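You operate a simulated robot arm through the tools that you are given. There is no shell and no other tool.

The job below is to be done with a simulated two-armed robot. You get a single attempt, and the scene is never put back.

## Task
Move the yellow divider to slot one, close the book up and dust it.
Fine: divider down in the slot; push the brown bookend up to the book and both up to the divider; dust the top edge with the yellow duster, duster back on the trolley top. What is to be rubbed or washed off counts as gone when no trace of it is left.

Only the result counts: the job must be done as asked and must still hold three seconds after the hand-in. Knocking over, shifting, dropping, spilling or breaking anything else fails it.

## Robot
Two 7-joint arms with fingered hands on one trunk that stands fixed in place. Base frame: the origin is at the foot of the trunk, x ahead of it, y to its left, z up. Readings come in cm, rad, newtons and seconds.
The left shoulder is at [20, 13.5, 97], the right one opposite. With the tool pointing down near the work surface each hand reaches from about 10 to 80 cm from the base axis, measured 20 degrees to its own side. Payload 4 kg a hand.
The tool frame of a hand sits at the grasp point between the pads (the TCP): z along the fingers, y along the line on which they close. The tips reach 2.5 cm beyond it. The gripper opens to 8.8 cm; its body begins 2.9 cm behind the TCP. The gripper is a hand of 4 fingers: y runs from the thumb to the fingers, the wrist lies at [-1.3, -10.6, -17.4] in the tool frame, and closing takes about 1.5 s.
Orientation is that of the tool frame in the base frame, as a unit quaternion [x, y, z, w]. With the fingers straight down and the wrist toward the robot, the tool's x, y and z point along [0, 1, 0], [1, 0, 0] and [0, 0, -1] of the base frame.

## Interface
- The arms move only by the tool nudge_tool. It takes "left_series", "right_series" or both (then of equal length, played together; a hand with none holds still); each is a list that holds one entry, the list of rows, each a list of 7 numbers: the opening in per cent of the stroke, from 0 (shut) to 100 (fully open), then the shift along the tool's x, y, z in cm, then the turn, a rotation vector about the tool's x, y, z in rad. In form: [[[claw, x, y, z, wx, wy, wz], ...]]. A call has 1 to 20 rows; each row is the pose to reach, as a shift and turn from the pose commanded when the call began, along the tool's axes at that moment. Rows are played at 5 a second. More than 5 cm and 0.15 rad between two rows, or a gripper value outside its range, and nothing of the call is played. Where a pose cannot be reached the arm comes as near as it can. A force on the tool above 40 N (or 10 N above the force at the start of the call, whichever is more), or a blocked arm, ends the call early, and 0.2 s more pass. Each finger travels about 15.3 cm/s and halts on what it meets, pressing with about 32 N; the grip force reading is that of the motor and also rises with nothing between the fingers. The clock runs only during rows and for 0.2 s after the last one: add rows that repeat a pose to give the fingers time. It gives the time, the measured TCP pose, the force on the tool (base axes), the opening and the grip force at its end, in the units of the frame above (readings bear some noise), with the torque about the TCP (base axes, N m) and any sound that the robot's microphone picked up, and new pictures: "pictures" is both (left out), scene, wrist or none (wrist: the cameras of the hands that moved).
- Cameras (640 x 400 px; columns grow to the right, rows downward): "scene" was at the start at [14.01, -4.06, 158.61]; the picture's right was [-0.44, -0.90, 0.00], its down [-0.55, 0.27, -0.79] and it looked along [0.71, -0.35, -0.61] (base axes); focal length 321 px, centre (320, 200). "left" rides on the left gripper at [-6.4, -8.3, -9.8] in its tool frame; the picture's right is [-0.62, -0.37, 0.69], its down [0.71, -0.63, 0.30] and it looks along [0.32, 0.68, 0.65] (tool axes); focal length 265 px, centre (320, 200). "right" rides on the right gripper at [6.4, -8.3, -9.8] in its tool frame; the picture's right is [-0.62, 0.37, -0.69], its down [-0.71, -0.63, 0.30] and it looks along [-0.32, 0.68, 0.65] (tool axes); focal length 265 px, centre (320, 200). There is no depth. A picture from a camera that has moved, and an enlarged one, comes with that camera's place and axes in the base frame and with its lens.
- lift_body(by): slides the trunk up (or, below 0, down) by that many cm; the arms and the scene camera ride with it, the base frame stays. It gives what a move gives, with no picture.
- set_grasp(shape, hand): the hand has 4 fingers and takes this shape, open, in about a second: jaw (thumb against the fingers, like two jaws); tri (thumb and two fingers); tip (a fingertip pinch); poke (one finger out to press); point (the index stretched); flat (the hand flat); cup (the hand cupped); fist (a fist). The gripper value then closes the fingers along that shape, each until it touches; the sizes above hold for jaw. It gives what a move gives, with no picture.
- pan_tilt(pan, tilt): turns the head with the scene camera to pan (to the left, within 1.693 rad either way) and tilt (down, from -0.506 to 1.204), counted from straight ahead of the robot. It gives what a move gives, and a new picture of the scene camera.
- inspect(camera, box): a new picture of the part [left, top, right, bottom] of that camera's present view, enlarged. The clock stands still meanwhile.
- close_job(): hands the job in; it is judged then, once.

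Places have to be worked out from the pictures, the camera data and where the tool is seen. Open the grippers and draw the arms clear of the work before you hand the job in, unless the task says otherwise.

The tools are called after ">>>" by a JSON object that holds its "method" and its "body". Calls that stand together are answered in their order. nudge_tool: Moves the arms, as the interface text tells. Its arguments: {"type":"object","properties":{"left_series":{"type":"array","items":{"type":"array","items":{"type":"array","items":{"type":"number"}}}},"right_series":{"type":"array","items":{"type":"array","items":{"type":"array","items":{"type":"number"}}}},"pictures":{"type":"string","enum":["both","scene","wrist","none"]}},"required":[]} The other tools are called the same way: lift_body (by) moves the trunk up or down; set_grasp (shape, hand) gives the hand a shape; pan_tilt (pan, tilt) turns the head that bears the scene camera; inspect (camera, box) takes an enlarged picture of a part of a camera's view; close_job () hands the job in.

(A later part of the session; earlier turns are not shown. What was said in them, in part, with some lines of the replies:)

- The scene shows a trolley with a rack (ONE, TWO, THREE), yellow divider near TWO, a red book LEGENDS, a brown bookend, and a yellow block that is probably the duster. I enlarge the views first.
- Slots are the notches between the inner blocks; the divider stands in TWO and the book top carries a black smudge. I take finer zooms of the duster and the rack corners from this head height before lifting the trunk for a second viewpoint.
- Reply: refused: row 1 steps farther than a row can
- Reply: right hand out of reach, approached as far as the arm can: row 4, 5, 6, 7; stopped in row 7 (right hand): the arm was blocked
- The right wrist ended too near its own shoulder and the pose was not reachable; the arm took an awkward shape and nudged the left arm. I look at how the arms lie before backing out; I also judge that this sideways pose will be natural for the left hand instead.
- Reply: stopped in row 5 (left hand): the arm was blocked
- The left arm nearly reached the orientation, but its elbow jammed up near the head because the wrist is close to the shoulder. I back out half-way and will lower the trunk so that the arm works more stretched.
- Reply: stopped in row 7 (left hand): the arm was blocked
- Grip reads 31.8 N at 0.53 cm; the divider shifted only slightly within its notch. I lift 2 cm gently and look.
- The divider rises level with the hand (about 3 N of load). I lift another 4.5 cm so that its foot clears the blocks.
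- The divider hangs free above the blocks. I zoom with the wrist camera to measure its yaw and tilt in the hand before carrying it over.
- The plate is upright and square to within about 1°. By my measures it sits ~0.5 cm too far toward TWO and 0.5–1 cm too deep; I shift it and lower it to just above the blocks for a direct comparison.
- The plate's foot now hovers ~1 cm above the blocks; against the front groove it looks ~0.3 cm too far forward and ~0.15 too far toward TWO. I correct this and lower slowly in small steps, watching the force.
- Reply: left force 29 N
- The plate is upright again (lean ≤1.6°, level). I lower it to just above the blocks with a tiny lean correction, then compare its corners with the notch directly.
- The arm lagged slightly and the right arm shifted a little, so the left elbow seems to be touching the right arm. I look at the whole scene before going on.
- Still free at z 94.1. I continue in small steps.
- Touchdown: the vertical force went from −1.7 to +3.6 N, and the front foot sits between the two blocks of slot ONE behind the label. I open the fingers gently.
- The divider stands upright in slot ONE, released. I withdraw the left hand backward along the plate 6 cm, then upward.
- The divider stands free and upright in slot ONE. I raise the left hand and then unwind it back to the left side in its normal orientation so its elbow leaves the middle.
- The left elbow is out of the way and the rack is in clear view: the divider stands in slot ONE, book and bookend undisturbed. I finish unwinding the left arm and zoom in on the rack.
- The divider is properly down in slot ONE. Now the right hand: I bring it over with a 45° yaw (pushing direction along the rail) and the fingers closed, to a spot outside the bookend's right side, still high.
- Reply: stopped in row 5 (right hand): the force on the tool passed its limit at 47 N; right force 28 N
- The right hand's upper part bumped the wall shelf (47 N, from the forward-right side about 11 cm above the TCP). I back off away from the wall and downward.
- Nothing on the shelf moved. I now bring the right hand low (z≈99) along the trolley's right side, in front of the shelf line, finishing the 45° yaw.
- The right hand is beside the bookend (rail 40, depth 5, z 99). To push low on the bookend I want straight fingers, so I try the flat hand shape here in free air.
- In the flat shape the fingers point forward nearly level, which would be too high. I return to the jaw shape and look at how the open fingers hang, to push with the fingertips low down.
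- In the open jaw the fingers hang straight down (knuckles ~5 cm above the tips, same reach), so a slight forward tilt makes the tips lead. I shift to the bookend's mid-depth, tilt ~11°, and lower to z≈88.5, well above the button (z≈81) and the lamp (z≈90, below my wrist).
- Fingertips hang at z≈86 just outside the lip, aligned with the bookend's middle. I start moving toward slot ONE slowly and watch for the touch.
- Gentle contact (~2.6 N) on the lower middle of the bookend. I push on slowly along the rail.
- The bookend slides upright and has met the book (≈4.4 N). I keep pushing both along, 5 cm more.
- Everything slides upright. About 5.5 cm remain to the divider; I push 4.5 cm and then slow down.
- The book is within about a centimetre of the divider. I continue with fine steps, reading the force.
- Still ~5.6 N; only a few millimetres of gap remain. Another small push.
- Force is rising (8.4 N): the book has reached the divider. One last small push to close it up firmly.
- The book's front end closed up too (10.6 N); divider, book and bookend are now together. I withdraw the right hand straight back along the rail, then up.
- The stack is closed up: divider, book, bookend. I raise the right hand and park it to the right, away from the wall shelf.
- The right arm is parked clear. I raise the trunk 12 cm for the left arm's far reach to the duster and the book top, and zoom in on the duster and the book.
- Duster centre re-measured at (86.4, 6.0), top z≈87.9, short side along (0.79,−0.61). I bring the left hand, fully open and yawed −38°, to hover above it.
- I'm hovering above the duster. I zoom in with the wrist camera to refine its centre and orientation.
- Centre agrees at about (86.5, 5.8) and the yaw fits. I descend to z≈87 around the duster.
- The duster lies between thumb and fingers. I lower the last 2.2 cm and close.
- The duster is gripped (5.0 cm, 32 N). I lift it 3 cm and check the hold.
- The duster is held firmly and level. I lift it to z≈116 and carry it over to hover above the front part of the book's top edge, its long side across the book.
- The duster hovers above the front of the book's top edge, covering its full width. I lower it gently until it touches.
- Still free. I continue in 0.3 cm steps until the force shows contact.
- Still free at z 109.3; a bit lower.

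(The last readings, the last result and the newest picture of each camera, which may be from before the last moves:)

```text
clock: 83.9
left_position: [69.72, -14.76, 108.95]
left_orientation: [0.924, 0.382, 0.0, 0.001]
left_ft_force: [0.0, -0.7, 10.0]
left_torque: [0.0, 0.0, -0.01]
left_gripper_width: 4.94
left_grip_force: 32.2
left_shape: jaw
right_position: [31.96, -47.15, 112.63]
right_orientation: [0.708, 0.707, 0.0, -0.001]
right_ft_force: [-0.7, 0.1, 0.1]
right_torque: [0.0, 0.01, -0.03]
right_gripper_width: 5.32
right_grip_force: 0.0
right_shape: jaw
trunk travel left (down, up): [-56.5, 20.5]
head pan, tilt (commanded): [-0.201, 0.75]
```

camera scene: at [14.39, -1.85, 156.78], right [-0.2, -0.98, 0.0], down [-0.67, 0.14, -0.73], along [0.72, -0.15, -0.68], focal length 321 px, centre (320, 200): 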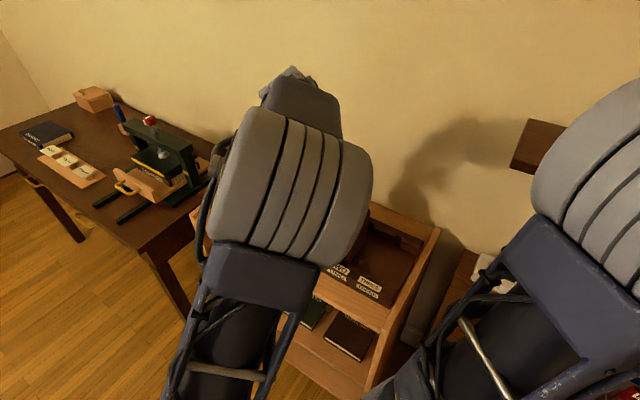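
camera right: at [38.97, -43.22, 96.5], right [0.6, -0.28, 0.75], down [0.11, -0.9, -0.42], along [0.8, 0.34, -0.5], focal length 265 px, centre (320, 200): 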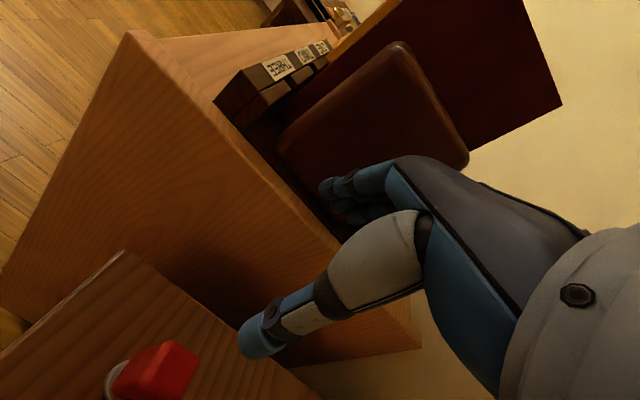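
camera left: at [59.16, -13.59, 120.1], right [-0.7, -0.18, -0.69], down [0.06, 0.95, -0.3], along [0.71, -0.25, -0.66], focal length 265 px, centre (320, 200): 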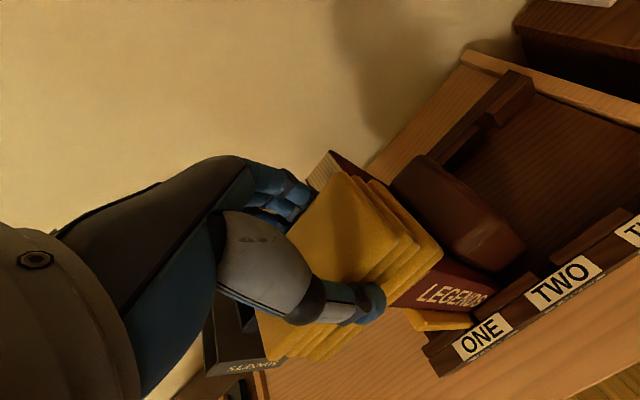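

Contact: about 11 N. I ease up 0.12 cm and make a stroke along the book's top to the rear and back.

>>> {"method": "nudge_tool", "body": {"left_series": [[[0, 0, 0, -0.12, 0, 0, 0], [0, 0, 1, -0.12, 0, 0, 0], [0, 0, 2, -0.12, 0, 0, 0], [0, 0, 3, -0.12, 0, 0, 0], [0, 0, 4, -0.12, 0, 0, 0], [0, 0, 5, -0.12, 0, 0, 0], [0, 0, 6, -0.12, 0, 0, 0], [0, 0, 7, -0.12, 0, 0, 0], [0, 0, 8, -0.12, 0, 0, 0], [0, 0, 9, -0.12, 0, 0, 0], [0, 0, 10, -0.12, 0, 0, 0]]], "pictures": "both"}}

>>> {"method": "inspect", "body": {"camera": "left", "box": [250, 150, 550, 400]}}

```text
clock: 86.3
left_position: [76.71, -21.76, 109.08]
left_orientation: [0.923, 0.384, 0.0, -0.001]
left_ft_force: [-5.2, 5.9, 17.4]
left_torque: [0.57, 0.69, -0.01]
left_gripper_width: 4.82
left_grip_force: 31.9
left_shape: jaw
right_position: [31.98, -47.07, 112.68]
right_orientation: [0.708, 0.706, 0.0, 0.0]
right_ft_force: [-0.3, -0.1, -0.4]
right_torque: [-0.01, 0.0, 0.01]
right_gripper_width: 5.32
right_grip_force: 0.0
right_shape: jaw
trunk travel left (down, up): [-56.5, 20.5]
head pan, tilt (commanded): [-0.201, 0.75]
camera scene: at [14.29, -1.84, 156.81], right [-0.2, -0.98, 0.0], down [-0.67, 0.14, -0.73], along [0.72, -0.15, -0.68], focal length 321 px, centre (320, 200)
camera left: at [66.23, -20.54, 118.96], right [-0.7, -0.18, -0.69], down [0.06, 0.95, -0.3], along [0.71, -0.25, -0.66], focal length 265 px, centre (320, 200)
```

scene: 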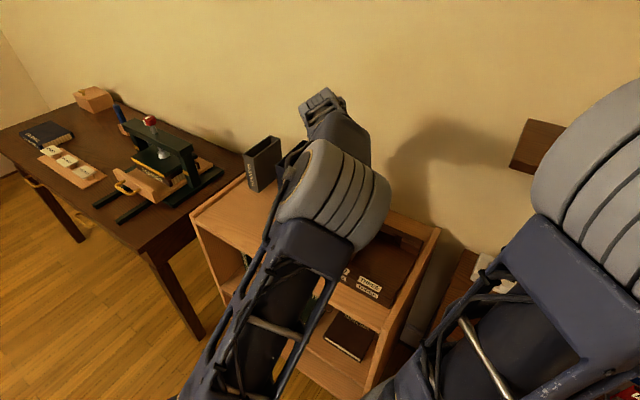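
left: 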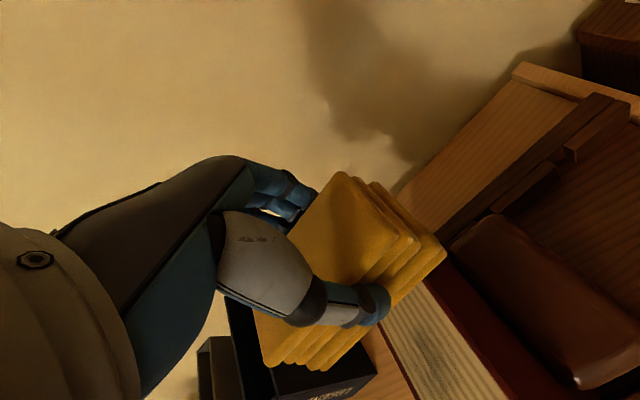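

```text
1.60 times, centred on (400, 275) of left
camera zoom: at [66.23, -20.54, 118.96], right [-0.7, -0.18, -0.69], down [0.06, 0.95, -0.3], along [0.71, -0.25, -0.66], focal length 425 px, centre (192, 80)
```

zoom: 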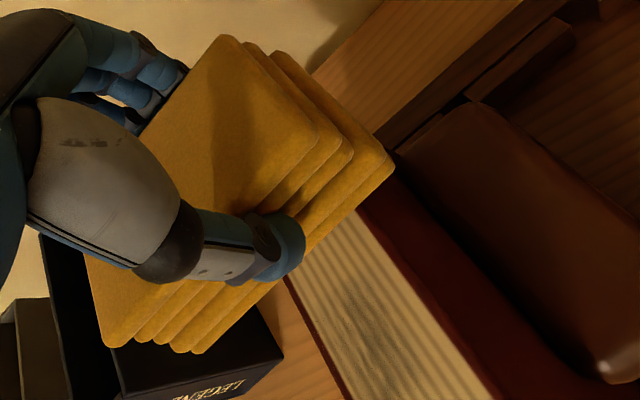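

The first stroke lightened the smudge but pressed 17 N at the far end. I ease up a little more and stroke back to the front.

>>> {"method": "nudge_tool", "body": {"left_series": [[[0, 0, 0, -0.15, 0, 0, 0], [0, 0, -1, -0.15, 0, 0, 0], [0, 0, -2, -0.15, 0, 0, 0], [0, 0, -3, -0.14, 0, 0, 0], [0, 0, -4, -0.13, 0, 0, 0], [0, 0, -5, -0.12, 0, 0, 0], [0, 0, -6, -0.1, 0, 0, 0], [0, 0, -7, -0.08, 0, 0, 0], [0, 0, -8, -0.06, 0, 0, 0], [0, 0, -9, -0.04, 0, 0, 0], [0, 0, -10, -0.02, 0, 0, 0], [0, 0, -10.5, -0.02, 0, 0, 0]]], "pictures": "wrist"}}

>>> {"method": "inspect", "body": {"camera": "left", "box": [250, 100, 550, 350]}}

```text
clock: 88.9
left_position: [69.31, -14.28, 108.97]
left_orientation: [0.924, 0.383, 0.0, 0.0]
left_ft_force: [0.7, -1.4, 2.5]
left_torque: [-0.01, -0.05, 0.0]
left_gripper_width: 4.86
left_grip_force: 31.4
left_shape: jaw
right_position: [32.05, -47.16, 112.71]
right_orientation: [0.707, 0.707, 0.001, 0.0]
right_ft_force: [0.6, -0.2, 0.4]
right_torque: [-0.01, 0.02, -0.03]
right_gripper_width: 5.3
right_grip_force: 0.1
right_shape: jaw
trunk travel left (down, up): [-56.5, 20.5]
head pan, tilt (commanded): [-0.201, 0.75]
camera left: at [58.88, -13.11, 118.89], right [-0.7, -0.18, -0.69], down [0.06, 0.95, -0.3], along [0.71, -0.25, -0.65], focal length 265 px, centre (320, 200)
```

left: 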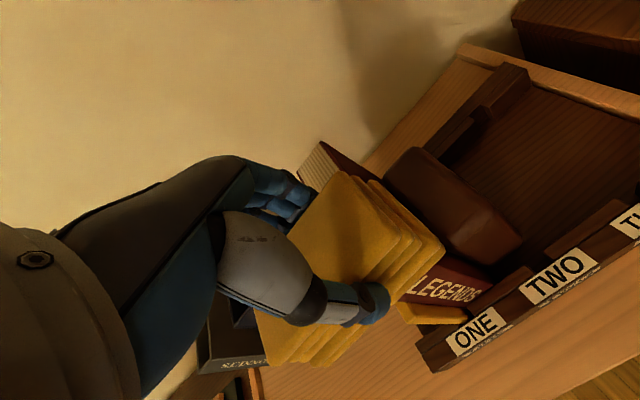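

```text
1.60 times, centred on (400, 225) of left
camera zoom: at [58.88, -13.11, 118.89], right [-0.7, -0.18, -0.69], down [0.06, 0.95, -0.3], along [0.71, -0.25, -0.65], focal length 425 px, centre (192, 160)
```

zoom: 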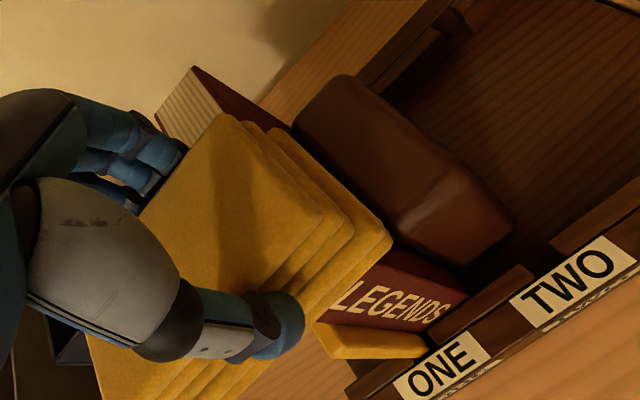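

Rear part looks clean. I make another full back-and-forth stroke with moderate, even pressure.

>>> {"method": "nudge_tool", "body": {"left_series": [[[0, 0, 0.5, 0.06, 0, 0, 0], [0, 0, 1.7, 0.05, 0, 0, 0], [0, 0, 2.9, 0.03, 0, 0, 0], [0, 0, 4.1, 0.01, 0, 0, 0], [0, 0, 5.3, -0.01, 0, 0, 0], [0, 0, 6.5, -0.03, 0, 0, 0], [0, 0, 7.7, -0.05, 0, 0, 0], [0, 0, 8.9, -0.07, 0, 0, 0], [0, 0, 10.1, -0.09, 0, 0, 0], [0, 0, 11.0, -0.1, 0, 0, 0], [0, 0, 10.0, -0.09, 0, 0, 0], [0, 0, 8.8, -0.07, 0, 0, 0], [0, 0, 7.6, -0.05, 0, 0, 0], [0, 0, 6.4, -0.03, 0, 0, 0], [0, 0, 5.2, -0.01, 0, 0, 0], [0, 0, 4.0, 0.01, 0, 0, 0], [0, 0, 2.8, 0.03, 0, 0, 0], [0, 0, 1.6, 0.05, 0, 0, 0], [0, 0, 0.4, 0.06, 0, 0, 0], [0, 0, -0.3, 0.06, 0, 0, 0]]], "pictures": "none"}}

>>> {"method": "nudge_tool", "body": {"left_series": [[[0, 0, 0.7, 0.0, 0, 0, 0], [0, 0, 1.9, -0.02, 0, 0, 0], [0, 0, 3.1, -0.04, 0, 0, 0], [0, 0, 4.3, -0.06, 0, 0, 0], [0, 0, 5.5, -0.08, 0, 0, 0], [0, 0, 6.7, -0.1, 0, 0, 0], [0, 0, 7.9, -0.12, 0, 0, 0], [0, 0, 9.1, -0.13, 0, 0, 0], [0, 0, 10.3, -0.14, 0, 0, 0], [0, 0, 11.2, -0.15, 0, 0, 0]]], "pictures": "wrist"}}

>>> {"method": "inspect", "body": {"camera": "left", "box": [350, 230, 590, 400]}}

```text
clock: 93.1
left_position: [69.14, -14.31, 109.0]
left_orientation: [0.924, 0.383, 0.001, -0.001]
left_ft_force: [1.7, -1.8, 6.8]
left_torque: [-0.05, -0.03, -0.01]
left_gripper_width: 4.89
left_grip_force: 31.9
left_shape: jaw
right_position: [32.07, -47.11, 112.55]
right_orientation: [0.708, 0.706, 0.0, 0.0]
right_ft_force: [0.1, -0.4, 0.1]
right_torque: [0.0, -0.03, -0.03]
right_gripper_width: 5.33
right_grip_force: 0.0
right_shape: jaw
trunk travel left (down, up): [-56.5, 20.5]
head pan, tilt (commanded): [-0.201, 0.75]
```

```text
clock: 95.3
left_position: [77.06, -22.24, 108.98]
left_orientation: [0.924, 0.382, -0.001, -0.002]
left_ft_force: [-0.8, -0.5, -0.2]
left_torque: [0.04, -0.03, -0.04]
left_gripper_width: 4.85
left_grip_force: 31.9
left_shape: jaw
right_position: [31.93, -47.02, 112.66]
right_orientation: [0.708, 0.707, 0.0, 0.0]
right_ft_force: [0.1, -0.9, -0.2]
right_torque: [-0.06, -0.03, -0.04]
right_gripper_width: 5.31
right_grip_force: 0.0
right_shape: jaw
trunk travel left (down, up): [-56.5, 20.5]
head pan, tilt (commanded): [-0.201, 0.75]
camera left: at [66.51, -20.96, 118.9], right [-0.7, -0.18, -0.69], down [0.06, 0.95, -0.3], along [0.71, -0.25, -0.66], focal length 265 px, centre (320, 200)
```

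left: 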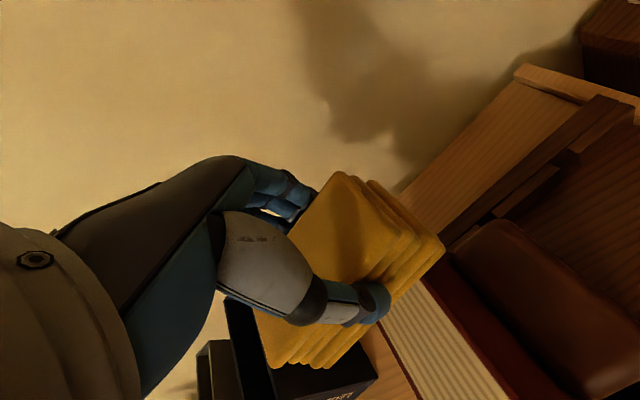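

```text
2.35 times, centred on (470, 315) of left
camera zoom: at [66.51, -20.96, 118.9], right [-0.7, -0.18, -0.69], down [0.06, 0.95, -0.3], along [0.71, -0.25, -0.66], focal length 624 px, centre (-33, -71)
```

zoom: 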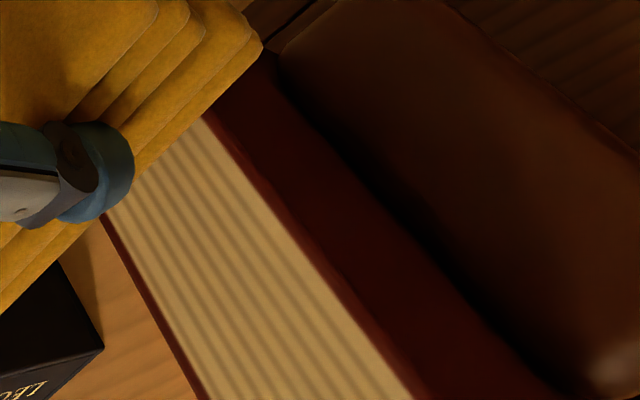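

The visible part of the page edge is clean. I lift the duster and move it aside to inspect the whole top edge.

>>> {"method": "nudge_tool", "body": {"left_series": [[[0, 0, 0, -2.5, 0, 0, 0], [0, 0, -1, -6, 0, 0, 0], [0, 3, -2, -9, 0, 0, 0], [0, 7, -2, -10, 0, 0, 0], [0, 11, -2, -10, 0, 0, 0], [0, 15, -2, -10, 0, 0, 0]]], "pictures": "both"}}

>>> {"method": "inspect", "body": {"camera": "left", "box": [340, 60, 640, 260]}}

>>> {"method": "inspect", "body": {"camera": "scene", "box": [290, 160, 390, 240]}}

```text
clock: 96.7
left_position: [86.3, -10.13, 119.26]
left_orientation: [0.924, 0.382, 0.0, -0.001]
left_ft_force: [0.2, -0.7, -1.3]
left_torque: [0.03, -0.01, 0.01]
left_gripper_width: 4.83
left_grip_force: 32.0
left_shape: jaw
right_position: [31.92, -47.02, 112.56]
right_orientation: [0.707, 0.707, 0.001, -0.001]
right_ft_force: [0.7, 0.2, -0.5]
right_torque: [-0.03, -0.03, 0.0]
right_gripper_width: 5.31
right_grip_force: 0.1
right_shape: jaw
trunk travel left (down, up): [-56.5, 20.5]
head pan, tilt (commanded): [-0.201, 0.75]
camera scene: at [14.33, -1.92, 156.79], right [-0.2, -0.98, 0.0], down [-0.67, 0.14, -0.73], along [0.72, -0.15, -0.68], focal length 321 px, centre (320, 200)
camera left: at [75.81, -8.77, 128.97], right [-0.7, -0.18, -0.69], down [0.06, 0.95, -0.3], along [0.71, -0.25, -0.66], focal length 265 px, centre (320, 200)
```

scene: 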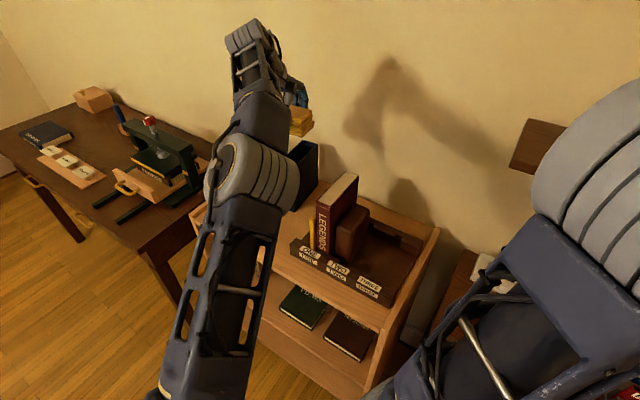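
left: 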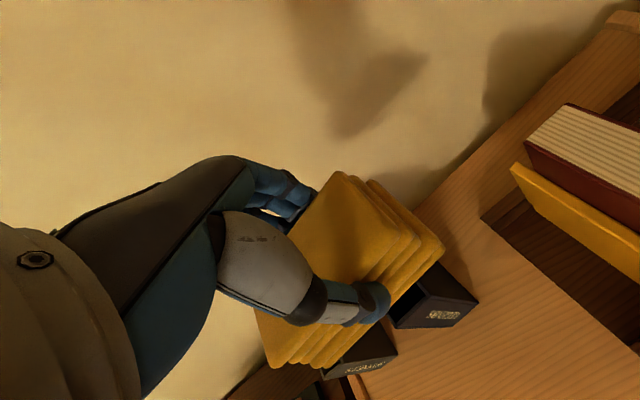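

```text
2.00 times, centred on (490, 160) of left
camera zoom: at [75.81, -8.77, 128.97], right [-0.7, -0.18, -0.69], down [0.06, 0.95, -0.3], along [0.71, -0.25, -0.66], focal length 531 px, centre (-20, 280)
```

zoom: 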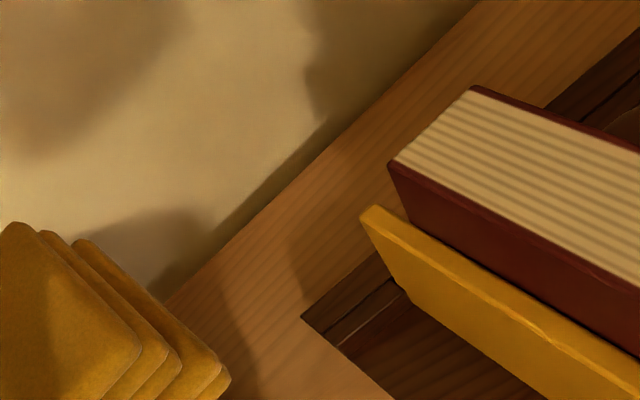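

```text
5.00 times, centred on (340, 200) of scene
camera zoom: at [14.33, -1.92, 156.79], right [-0.2, -0.98, 0.0], down [-0.67, 0.14, -0.73], along [0.72, -0.15, -0.68], focal length 1607 px, centre (220, 200)
```

zoom: 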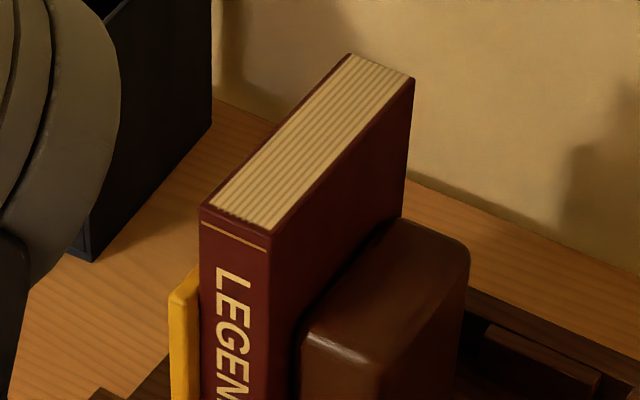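

From both cameras the page edge now looks clean. I zoom closer on the edge and on the divider–book contact.

>>> {"method": "inspect", "body": {"camera": "left", "box": [500, 90, 640, 190]}}

>>> {"method": "inspect", "body": {"camera": "left", "box": [500, 150, 640, 290]}}

>>> {"method": "inspect", "body": {"camera": "scene", "box": [325, 168, 377, 208]}}

```text
4.00 times, centred on (570, 140) of left
camera zoom: at [75.81, -8.77, 128.97], right [-0.7, -0.18, -0.69], down [0.06, 0.95, -0.3], along [0.71, -0.25, -0.66], focal length 1062 px, centre (-680, 440)
```

zoom: 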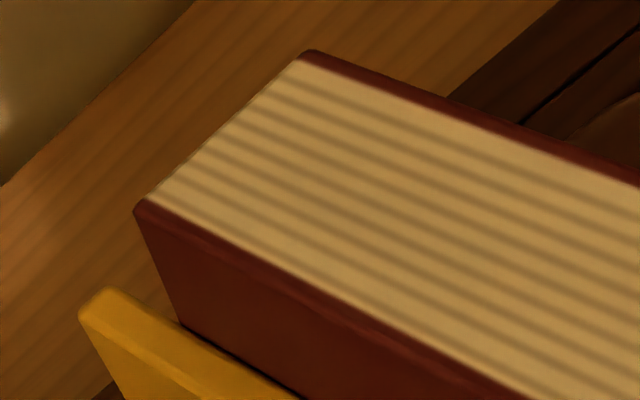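

```text
2.86 times, centred on (570, 220) of left
camera zoom: at [75.81, -8.77, 128.97], right [-0.7, -0.18, -0.69], down [0.06, 0.95, -0.3], along [0.71, -0.25, -0.66], focal length 758 px, centre (-394, 143)
```

zoom: 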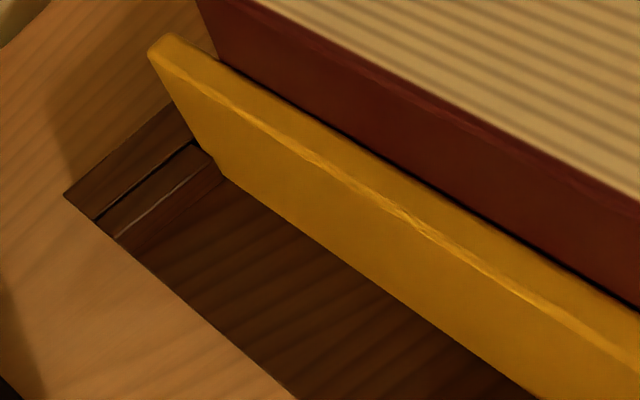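

```text
10.00 times, centred on (351, 188) of scene
camera zoom: at [14.33, -1.92, 156.79], right [-0.2, -0.98, 0.0], down [-0.67, 0.14, -0.73], along [0.72, -0.15, -0.68], focal length 3213 px, centre (10, 320)
```

zoom: 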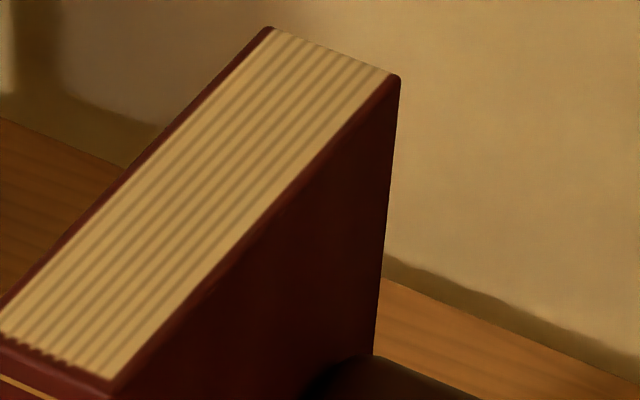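

No trace of the smudge is left along the whole edge, and divider and book sit flush. I carry the duster back above its old place on the trolley and start down.

>>> {"method": "nudge_tool", "body": {"left_series": [[[0, 2.8, -2.8, 0, 0, 0, -0.03], [0, 5.6, -5.55, 0, 0, 0, -0.06], [0, 8.4, -8.3, 0, 0, 0, -0.09], [0, 11.14, -11.1, 0, 0, 0, -0.122], [0, 11.14, -11.1, 4, 0, 0, -0.122], [0, 11.14, -11.1, 8, 0, 0, -0.122], [0, 11.14, -11.1, 12, 0, 0, -0.122], [0, 11.14, -11.1, 16, 0, 0, -0.122], [0, 11.14, -11.1, 20, 0, 0, -0.122], [0, 11.14, -11.1, 24, 0, 0, -0.122], [0, 11.14, -11.1, 28, 0, 0, -0.122]]], "pictures": "both"}}

```text
clock: 99.1
left_position: [86.2, 5.68, 91.29]
left_orientation: [0.899, 0.438, 0.0, -0.002]
left_ft_force: [0.3, -0.7, -0.8]
left_torque: [-0.02, -0.01, -0.04]
left_gripper_width: 4.83
left_grip_force: 32.0
left_shape: jaw
right_position: [32.09, -47.03, 112.52]
right_orientation: [0.709, 0.706, 0.0, 0.0]
right_ft_force: [0.0, -0.1, -0.2]
right_torque: [-0.01, -0.02, -0.02]
right_gripper_width: 5.3
right_grip_force: 0.0
right_shape: jaw
trunk travel left (down, up): [-56.5, 20.5]
head pan, tilt (commanded): [-0.201, 0.75]
camera scene: at [14.34, -1.89, 156.79], right [-0.2, -0.98, 0.0], down [-0.67, 0.14, -0.73], along [0.72, -0.15, -0.68], focal length 321 px, centre (320, 200)
camera left: at [75.61, 5.64, 101.06], right [-0.67, -0.26, -0.69], down [-0.06, 0.95, -0.3], along [0.74, -0.16, -0.66], focal length 265 px, centre (320, 200)
```

scene: 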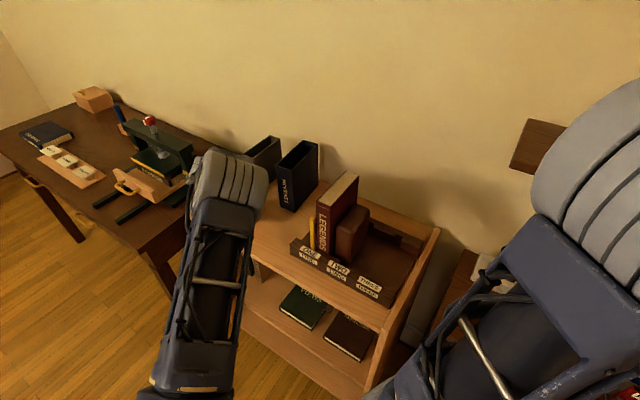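
left: 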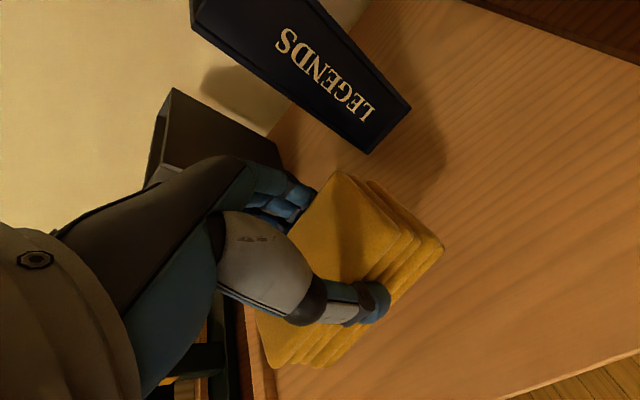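

The duster is over its old place, about 4 cm up. I lower it gently.

>>> {"method": "nudge_tool", "body": {"left_series": [[[0, 0, 0, 1.0, 0, 0, 0], [0, 0, 0, 2.0, 0, 0, 0], [0, 0, 0, 3.0, 0, 0, 0], [0, 0, 0, 3.4, 0, 0, 0]]], "pictures": "none"}}

>>> {"method": "nudge_tool", "body": {"left_series": [[[0, 0, 0, 0.2, 0, 0, 0], [0, 0, 0, 0.4, 0, 0, 0], [0, 0, 0, 0.4, 0, 0, 0]]], "pictures": "wrist"}}

```text
clock: 100.1
left_position: [86.16, 5.61, 87.74]
left_orientation: [0.899, 0.439, -0.001, -0.002]
left_ft_force: [-0.2, 0.5, -0.5]
left_torque: [0.01, -0.04, 0.02]
left_gripper_width: 4.85
left_grip_force: 32.3
left_shape: jaw
right_position: [32.16, -47.02, 112.53]
right_orientation: [0.707, 0.707, 0.0, 0.001]
right_ft_force: [0.5, -0.2, 0.3]
right_torque: [0.01, 0.04, 0.01]
right_gripper_width: 5.32
right_grip_force: 0.1
right_shape: jaw
trunk travel left (down, up): [-56.5, 20.5]
head pan, tilt (commanded): [-0.201, 0.75]
```

```text
clock: 100.9
left_position: [86.2, 5.81, 87.32]
left_orientation: [0.899, 0.438, -0.001, -0.002]
left_ft_force: [-1.2, -0.3, -0.6]
left_torque: [0.0, 0.01, 0.0]
left_gripper_width: 4.85
left_grip_force: 31.3
left_shape: jaw
right_position: [32.08, -46.98, 112.64]
right_orientation: [0.707, 0.707, -0.001, 0.0]
right_ft_force: [-0.3, 0.6, -1.0]
right_torque: [-0.02, 0.0, 0.02]
right_gripper_width: 5.32
right_grip_force: 0.1
right_shape: jaw
trunk travel left (down, up): [-56.5, 20.5]
head pan, tilt (commanded): [-0.201, 0.75]
camera left: at [75.65, 5.7, 97.22], right [-0.67, -0.26, -0.69], down [-0.06, 0.95, -0.3], along [0.74, -0.16, -0.66], focal length 265 px, centre (320, 200)
```

left: 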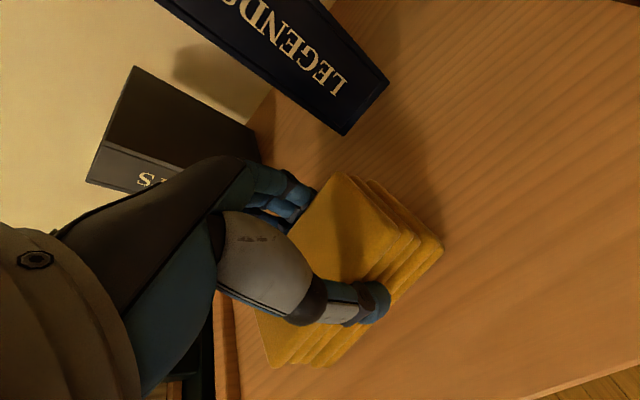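

At z 87.3 it is just about to touch. I lower a hair more until the force shows contact.

>>> {"method": "nudge_tool", "body": {"left_series": [[[0, 0, 0, 0.1, 0, 0, 0], [0, 0, 0, 0.2, 0, 0, 0], [0, 0, 0, 0.2, 0, 0, 0]]], "pictures": "none"}}

```text
clock: 101.7
left_position: [86.1, 5.72, 87.1]
left_orientation: [0.899, 0.438, 0.0, -0.002]
left_ft_force: [0.2, 0.7, -0.8]
left_torque: [-0.02, 0.0, 0.04]
left_gripper_width: 4.87
left_grip_force: 32.0
left_shape: jaw
right_position: [32.07, -46.99, 112.63]
right_orientation: [0.708, 0.706, 0.001, 0.0]
right_ft_force: [0.4, 0.5, -0.2]
right_torque: [0.0, -0.03, 0.01]
right_gripper_width: 5.35
right_grip_force: 0.0
right_shape: jaw
trunk travel left (down, up): [-56.5, 20.5]
head pan, tilt (commanded): [-0.201, 0.75]
```

>>> {"method": "nudge_tool", "body": {"left_series": [[[0, 0, 0, 0.12, 0, 0, 0], [0, 0, 0, 0.25, 0, 0, 0], [0, 0, 0, 0.25, 0, 0, 0]]], "pictures": "none"}}

```text
clock: 102.5
left_position: [86.17, 5.75, 86.84]
left_orientation: [0.899, 0.439, -0.001, -0.002]
left_ft_force: [-0.5, 0.7, 4.8]
left_torque: [-0.03, 0.02, -0.02]
left_gripper_width: 4.88
left_grip_force: 32.1
left_shape: jaw
right_position: [32.08, -46.92, 112.76]
right_orientation: [0.708, 0.706, 0.0, 0.0]
right_ft_force: [0.2, 0.9, 0.7]
right_torque: [0.0, 0.02, 0.01]
right_gripper_width: 5.32
right_grip_force: 0.1
right_shape: jaw
trunk travel left (down, up): [-56.5, 20.5]
head pan, tilt (commanded): [-0.201, 0.75]
```

The duster rests on the trolley top (+4.8 N). I open the hand slowly and then lift straight up.

>>> {"method": "nudge_tool", "body": {"left_series": [[[65, 0, 0, 0, 0, 0, 0], [75, 0, 0, 0, 0, 0, 0], [90, 0, 0, 0, 0, 0, 0], [100, 0, 0, 0, 0, 0, 0], [100, 0, 0, 0, 0, 0, 0], [100, 0, 0, 0, 0, 0, 0], [100, 0, 0, -2, 0, 0, 0], [100, 0, 0, -5, 0, 0, 0], [100, 0, 0, -9, 0, 0, 0], [100, 0, 0, -13, 0, 0, 0]]], "pictures": "both"}}

>>> {"method": "inspect", "body": {"camera": "left", "box": [330, 150, 540, 340]}}

```text
clock: 104.7
left_position: [86.45, 5.67, 99.98]
left_orientation: [0.899, 0.439, 0.0, -0.001]
left_ft_force: [0.0, -0.3, 0.3]
left_torque: [0.0, -0.01, 0.04]
left_gripper_width: 8.8
left_grip_force: 0.0
left_shape: jaw
right_position: [32.04, -47.06, 112.75]
right_orientation: [0.707, 0.707, 0.0, 0.0]
right_ft_force: [0.4, 0.0, 0.7]
right_torque: [-0.03, 0.02, -0.03]
right_gripper_width: 5.32
right_grip_force: 0.1
right_shape: jaw
trunk travel left (down, up): [-56.5, 20.5]
head pan, tilt (commanded): [-0.201, 0.75]
camera scene: at [14.39, -1.87, 156.78], right [-0.2, -0.98, 0.0], down [-0.67, 0.14, -0.73], along [0.72, -0.15, -0.68], focal length 321 px, centre (320, 200)
camera left: at [75.89, 5.59, 109.86], right [-0.67, -0.26, -0.69], down [-0.06, 0.95, -0.3], along [0.74, -0.16, -0.66], focal length 265 px, centre (320, 200)
```

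scene: 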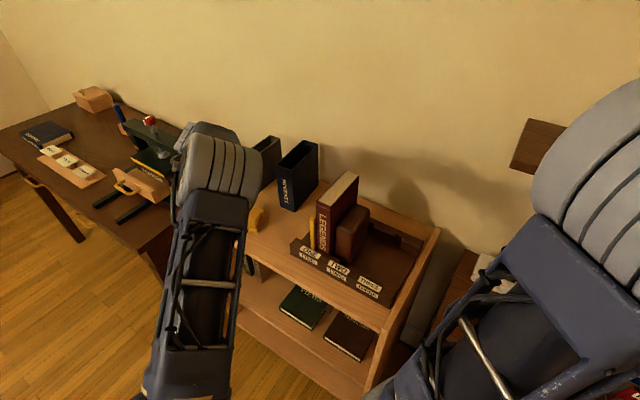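
left: 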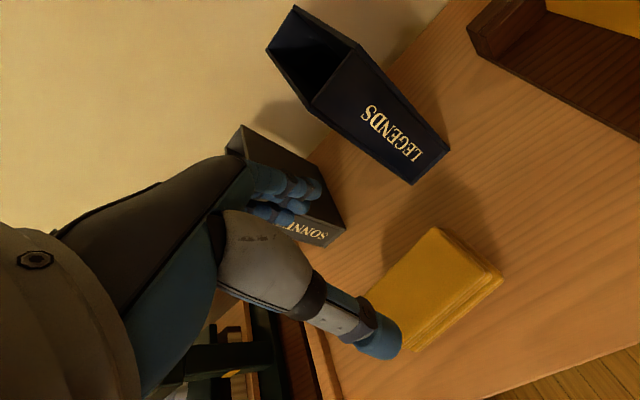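

```text
2.11 times, centred on (435, 245) of left
camera zoom: at [75.89, 5.59, 109.86], right [-0.67, -0.26, -0.69], down [-0.06, 0.95, -0.3], along [0.74, -0.16, -0.66], focal length 559 px, centre (78, 105)
```

zoom: 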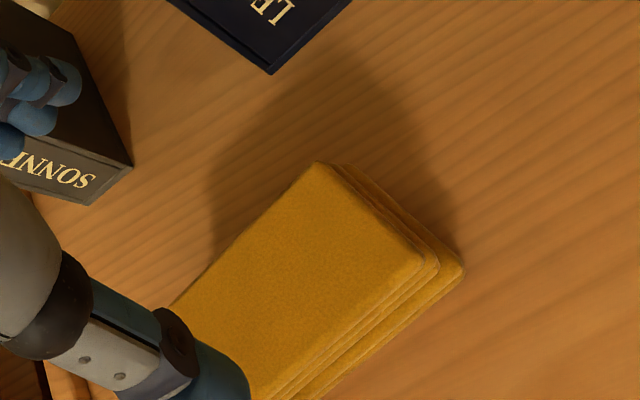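

The duster lies flat on the trolley top again. I retract the left arm the way it came.

>>> {"method": "nudge_tool", "body": {"left_series": [[[100, 0.1, -3.4, -2.9, 0, 0, -0.06], [100, 0.2, -6.9, -5.6, 0, 0, -0.13], [100, 0.3, -10.3, -8.2, 0, 0, -0.2], [100, 0.4, -13.8, -10.6, 0, 0, -0.265], [100, 0.5, -17.2, -13.0, 0, 0, -0.332], [100, 0.6, -20.6, -15.2, 0, 0, -0.398], [100, 0.7, -24.1, -17.4, 0, 0, -0.464], [100, 0.8, -27.5, -19.6, 0, 0, -0.53], [100, 0.9, -31.0, -21.8, 0, 0, -0.597], [100, 1.07, -34.4, -24.0, 0, 0, -0.663]]], "pictures": "scene"}}

>>> {"method": "inspect", "body": {"camera": "scene", "box": [190, 120, 450, 310]}}

>>> {"method": "inspect", "body": {"camera": "scene", "box": [295, 165, 395, 275]}}

```text
clock: 106.9
left_position: [59.48, 27.81, 123.99]
left_orientation: [0.706, 0.708, 0.001, 0.0]
left_ft_force: [-0.4, -0.4, -0.3]
left_torque: [-0.07, -0.01, -0.02]
left_gripper_width: 8.79
left_grip_force: 0.1
left_shape: jaw
right_position: [32.03, -46.97, 112.75]
right_orientation: [0.708, 0.706, 0.001, 0.0]
right_ft_force: [-0.6, 0.3, 0.8]
right_torque: [-0.03, 0.02, -0.02]
right_gripper_width: 5.33
right_grip_force: 0.1
right_shape: jaw
trunk travel left (down, up): [-56.5, 20.5]
head pan, tilt (commanded): [-0.201, 0.75]
camera scene: at [14.32, -1.75, 156.79], right [-0.2, -0.98, 0.0], down [-0.67, 0.14, -0.73], along [0.72, -0.15, -0.68], focal length 321 px, centre (320, 200)
```

scene: 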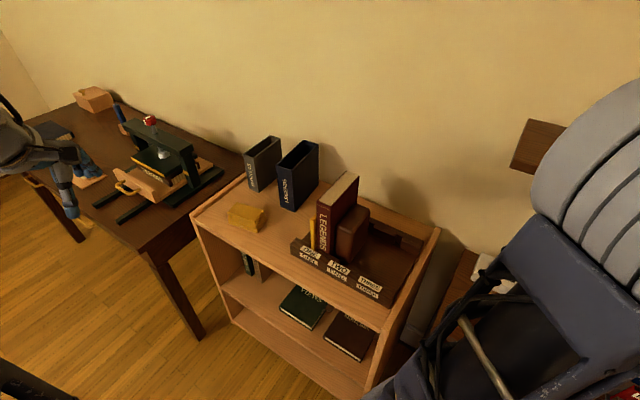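

```text
2.11 times, centred on (320, 215) of scene
camera zoom: at [14.32, -1.75, 156.79], right [-0.2, -0.98, 0.0], down [-0.67, 0.14, -0.73], along [0.72, -0.15, -0.68], focal length 676 px, centre (320, 168)
```

zoom: 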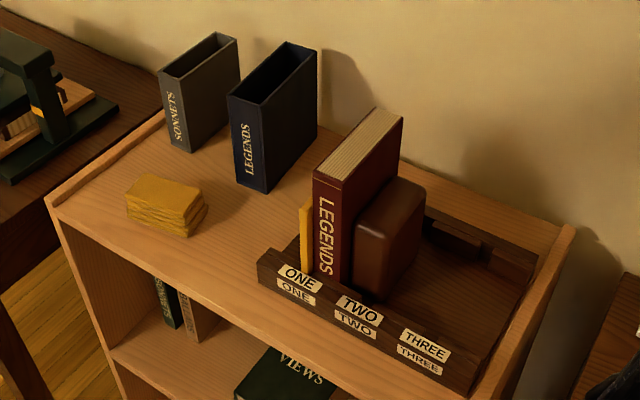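

```text
3.64 times, centred on (345, 220) of scene
camera zoom: at [14.32, -1.75, 156.79], right [-0.2, -0.98, 0.0], down [-0.67, 0.14, -0.73], along [0.72, -0.15, -0.68], focal length 1168 px, centre (229, 127)
```

zoom: 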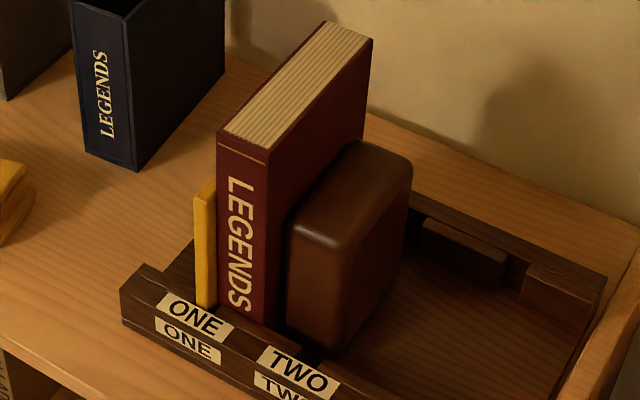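

Everything is in place. I zoom in closely on the contacts between divider, book and bookend, and check the right camera's view too.

>>> {"method": "inspect", "body": {"camera": "scene", "box": [345, 200, 377, 220]}}

>>> {"method": "inspect", "body": {"camera": "scene", "box": [335, 230, 375, 260]}}

>>> {"method": "inspect", "body": {"camera": "scene", "box": [298, 210, 346, 255]}}

>>> {"method": "inspect", "body": {"camera": "right", "box": [0, 0, 640, 400]}}

```text
16.00 times, centred on (361, 210) of scene
camera zoom: at [14.32, -1.75, 156.79], right [-0.2, -0.98, 0.0], down [-0.67, 0.14, -0.73], along [0.72, -0.15, -0.68], focal length 5141 px, centre (-336, 40)
```

zoom: 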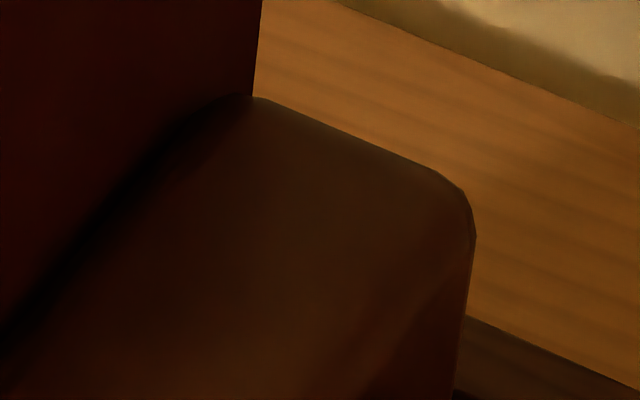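

```text
13.33 times, centred on (355, 245) of scene
camera zoom: at [14.32, -1.75, 156.79], right [-0.2, -0.98, 0.0], down [-0.67, 0.14, -0.73], along [0.72, -0.15, -0.68], focal length 4284 px, centre (-147, -400)
```

zoom: 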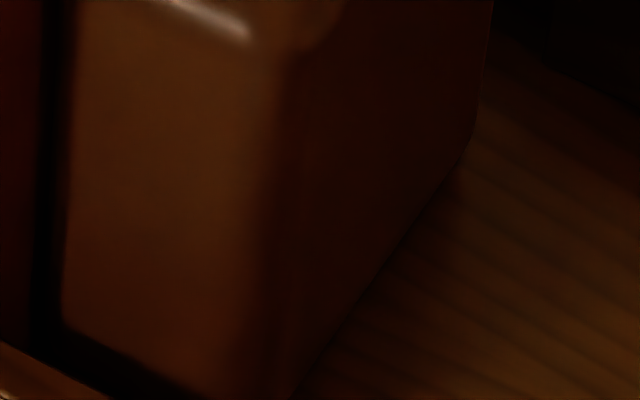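

```text
8.89 times, centred on (322, 232) of scene
camera zoom: at [14.32, -1.75, 156.79], right [-0.2, -0.98, 0.0], down [-0.67, 0.14, -0.73], along [0.72, -0.15, -0.68], focal length 2856 px, centre (302, -89)
```

zoom: 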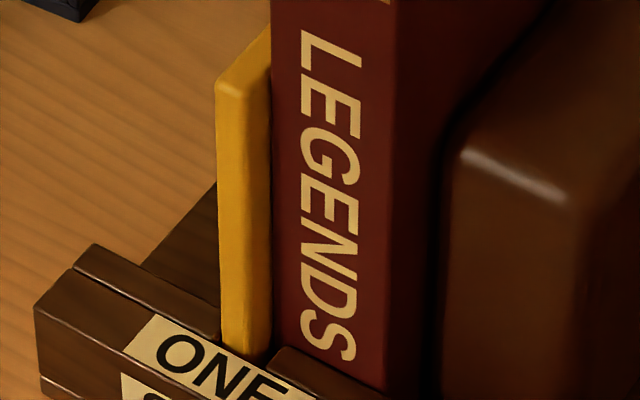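

```text
1.00 times, centred on (320, 200) of right (not enlarged: the box is as wide or as high as the picture)
camera zoom: at [23.71, -40.52, 122.47], right [0.37, -0.62, 0.69], down [-0.63, -0.71, -0.3], along [0.68, -0.33, -0.65], focal length 265 px, centre (320, 200)
```

zoom: 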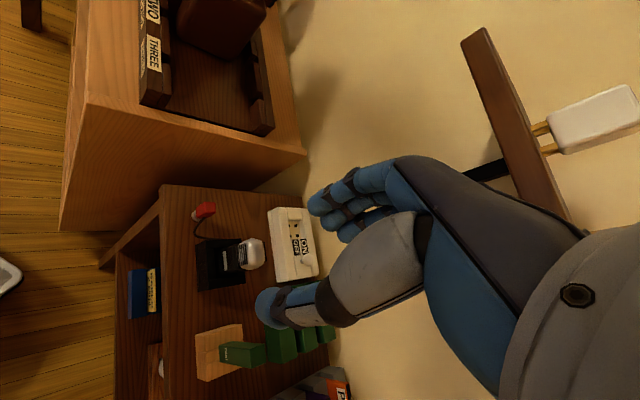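

To be sure of the contact between book and bookend after dusting, I bring the left hand's camera into line with the joint (in front of the rack, well above everything) to look straight along it.

>>> {"method": "nudge_tool", "body": {"left_series": [[[100, -4.1, 0.8, 0.75, 0, 0, 0.098], [100, -8.3, 1.65, 1.5, 0, 0, 0.196], [100, -12.4, 2.5, 2.25, 0, 0, 0.294], [100, -16.5, 3.3, 3.0, 0, 0, 0.392], [100, -20.7, 4.1, 3.75, 0, 0, 0.49], [100, -24.8, 4.95, 4.5, 0, 0, 0.589], [100, -29.0, 5.8, 5.25, 0, 0, 0.687], [100, -33.1, 6.6, 6.0, 0, 0, 0.785]]], "pictures": "wrist"}}

>>> {"method": "inspect", "body": {"camera": "left", "box": [340, 100, 640, 300]}}

```text
clock: 108.7
left_position: [66.43, -5.36, 117.96]
left_orientation: [0.924, 0.383, 0.0, -0.002]
left_ft_force: [0.3, 0.6, 1.4]
left_torque: [-0.01, -0.03, 0.02]
left_gripper_width: 8.77
left_grip_force: 0.0
left_shape: jaw
right_position: [32.1, -47.01, 112.64]
right_orientation: [0.708, 0.706, 0.0, 0.001]
right_ft_force: [0.5, -0.2, 0.7]
right_torque: [0.0, -0.01, 0.0]
right_gripper_width: 5.32
right_grip_force: 0.0
right_shape: jaw
trunk travel left (down, up): [-56.5, 20.5]
head pan, tilt (commanded): [-0.201, 0.75]
camera left: at [56.01, -4.13, 127.89], right [-0.7, -0.18, -0.69], down [0.06, 0.95, -0.3], along [0.71, -0.25, -0.66], focal length 265 px, centre (320, 200)
```

left: 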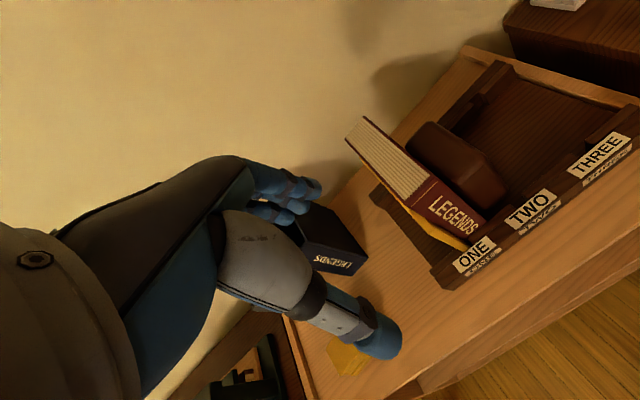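

```text
2.00 times, centred on (490, 200) of left
camera zoom: at [56.01, -4.13, 127.89], right [-0.7, -0.18, -0.69], down [0.06, 0.95, -0.3], along [0.71, -0.25, -0.66], focal length 531 px, centre (-20, 200)
```

zoom: 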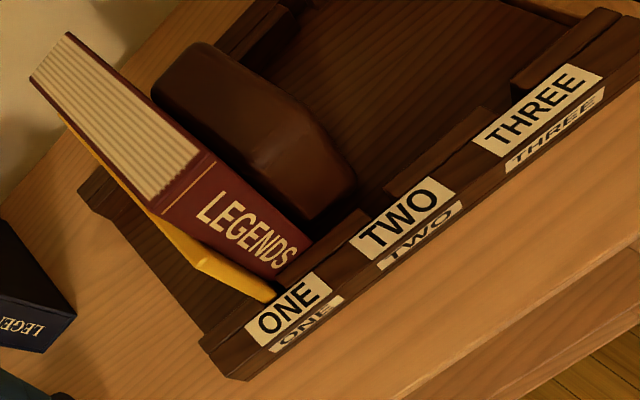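

Good view along the stack. I zoom in on both joints.

>>> {"method": "inspect", "body": {"camera": "left", "box": [400, 110, 520, 230]}}

>>> {"method": "inspect", "body": {"camera": "left", "box": [360, 160, 500, 270]}}

>>> {"method": "inspect", "body": {"camera": "left", "box": [340, 105, 440, 205]}}

```text
3.33 times, centred on (460, 170) of left
camera zoom: at [56.01, -4.13, 127.89], right [-0.7, -0.18, -0.69], down [0.06, 0.95, -0.3], along [0.71, -0.25, -0.66], focal length 885 px, centre (-147, 300)
```

zoom: 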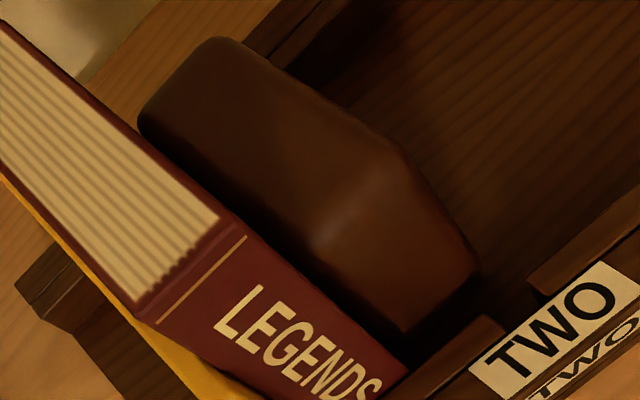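

```text
3.64 times, centred on (430, 215) of left
camera zoom: at [56.01, -4.13, 127.89], right [-0.7, -0.18, -0.69], down [0.06, 0.95, -0.3], along [0.71, -0.25, -0.66], focal length 965 px, centre (-80, 146)
```

zoom: 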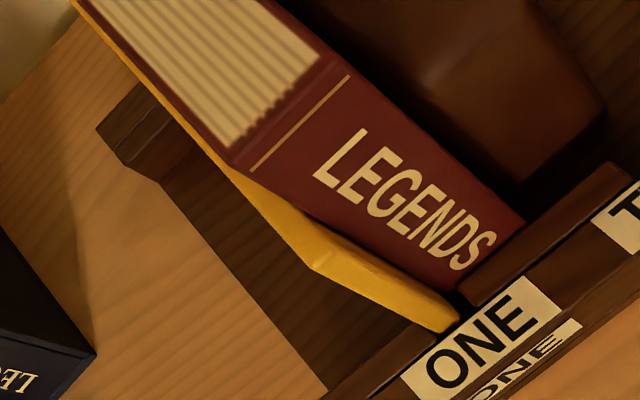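

```text
4.00 times, centred on (390, 155) of left
camera zoom: at [56.01, -4.13, 127.89], right [-0.7, -0.18, -0.69], down [0.06, 0.95, -0.3], along [0.71, -0.25, -0.66], focal length 1062 px, centre (40, 380)
```

zoom: 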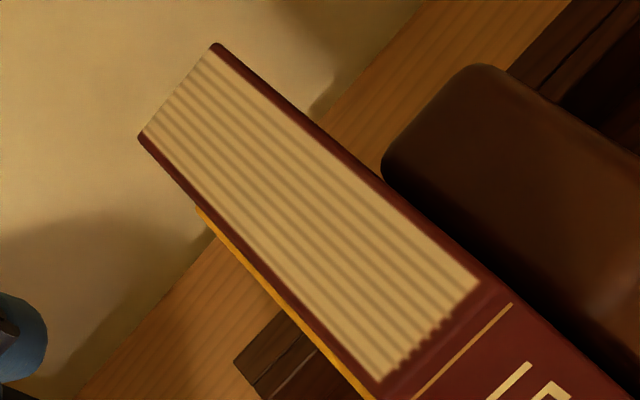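

Book, bookend and divider are closed up, the page edge is spotless, and the divider sits at its seated height. I draw the left arm back clear and open both grippers.

>>> {"method": "nudge_tool", "body": {"left_series": [[[100, 2.5, -3.6, -0.75, 0, 0, -0.098], [100, 5.0, -7.0, -1.5, 0, 0, -0.196], [100, 7.0, -10.2, -2.25, 0, 0, -0.294], [100, 9.4, -13.8, -3.0, 0, 0, -0.392], [100, 11.7, -17.3, -3.75, 0, 0, -0.49], [100, 14.0, -20.8, -4.5, 0, 0, -0.589], [100, 16.4, -24.3, -5.25, 0, 0, -0.687], [100, 18.7, -28.0, -6.0, 0, 0, -0.785]]], "right_series": [[[70, 0, 0, 0, 0, 0, 0], [80, 0, 0, 0, 0, 0, 0], [90, 0, 0, 0, 0, 0, 0], [100, 0, 0, 0, 0, 0, 0], [100, 0, 0, 0, 0, 0, 0], [100, 0, 0, 0, 0, 0, 0], [100, 0, 0, 0, 0, 0, 0], [100, 0, 0, 0, 0, 0, 0]]], "pictures": "scene"}}

>>> {"method": "inspect", "body": {"camera": "scene", "box": [190, 120, 450, 310]}}

```text
clock: 110.5
left_position: [59.87, 27.52, 124.15]
left_orientation: [0.707, 0.707, -0.001, -0.002]
left_ft_force: [0.1, 0.1, -0.6]
left_torque: [0.04, 0.02, -0.02]
left_gripper_width: 8.77
left_grip_force: 0.1
left_shape: jaw
right_position: [32.02, -47.1, 112.63]
right_orientation: [0.708, 0.707, -0.001, 0.0]
right_ft_force: [-0.2, 0.4, -0.1]
right_torque: [0.01, 0.0, -0.04]
right_gripper_width: 8.76
right_grip_force: 0.1
right_shape: jaw
trunk travel left (down, up): [-56.5, 20.5]
head pan, tilt (commanded): [-0.201, 0.75]
camera scene: at [14.36, -1.89, 156.78], right [-0.2, -0.98, 0.0], down [-0.67, 0.14, -0.73], along [0.72, -0.15, -0.68], focal length 321 px, centre (320, 200)
```

scene: 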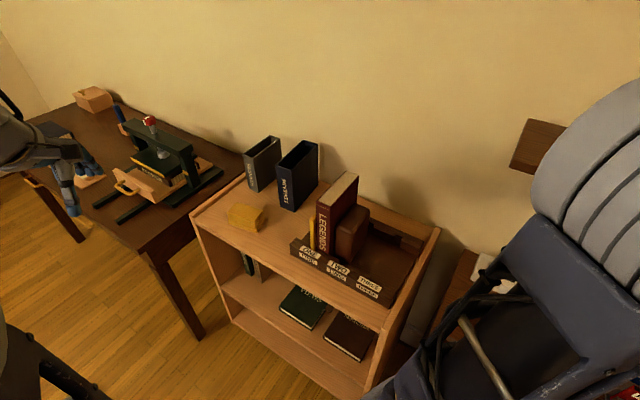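

```text
2.11 times, centred on (320, 215) of scene
camera zoom: at [14.36, -1.89, 156.78], right [-0.2, -0.98, 0.0], down [-0.67, 0.14, -0.73], along [0.72, -0.15, -0.68], focal length 676 px, centre (320, 168)
```

zoom: 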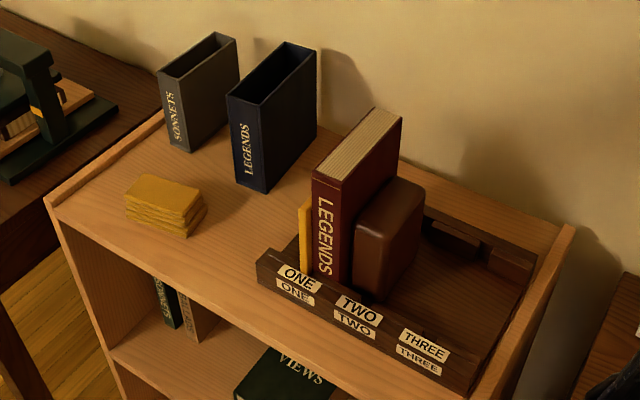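

Both arms are clear and the grippers open. One last close look at the page edge for any faint trace before handing in.

>>> {"method": "inspect", "body": {"camera": "scene", "box": [314, 168, 362, 208]}}

```text
10.00 times, centred on (338, 188) of scene
camera zoom: at [14.36, -1.89, 156.78], right [-0.2, -0.98, 0.0], down [-0.67, 0.14, -0.73], along [0.72, -0.15, -0.68], focal length 3213 px, centre (140, 320)
```

zoom: 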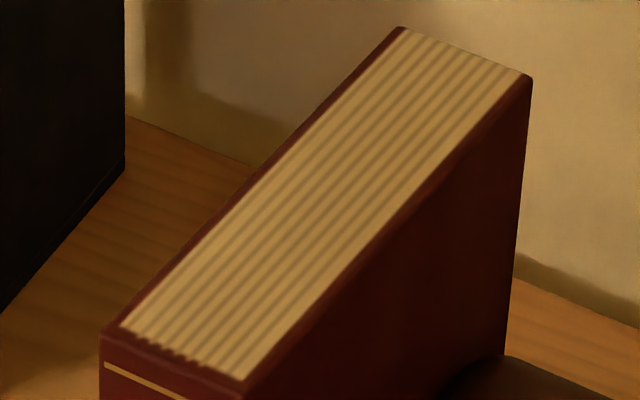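

The page edge is spotless from end to end. The divider is down in slot ONE, the stack is closed up, the duster is back on the trolley top, and the arms are clear. I hand the job in.

>>> {"method": "close_job", "body": {}}

```text
The job is handed in.
```

The yellow divider is down in slot one and the book is closed up against it. Its top edge is dusted and the duster is back on the trolley. I handed the job in after checking the pictures; no verdict has come back.

- **Divider:** It stands upright in slot one, resting on the base between the notch blocks at both ends. The first try to lower it struck the front rail (about 26 N), so I lifted it out, straightened it and set it in again.
- **Book and bookend:** I pushed the bookend up to the book and both up to the divider until the force rose to about 10 N. A last look showed no gap between book and bookend. Between book and divider only a thin dark line showed, which I take for the divider's rounded edge.
- **Dusting:** After a few strokes no trace of the black smudge shows along the edge in close-up.
- **Duster:** It lies flat on the trolley top, close to where it was.

While I was moving the right arm, its hand hit something at about 47 N, most likely the wall shelf. Nothing seen on the shelf had moved afterwards, though only part of it was in view. Both arms are drawn clear and both grippers are open.
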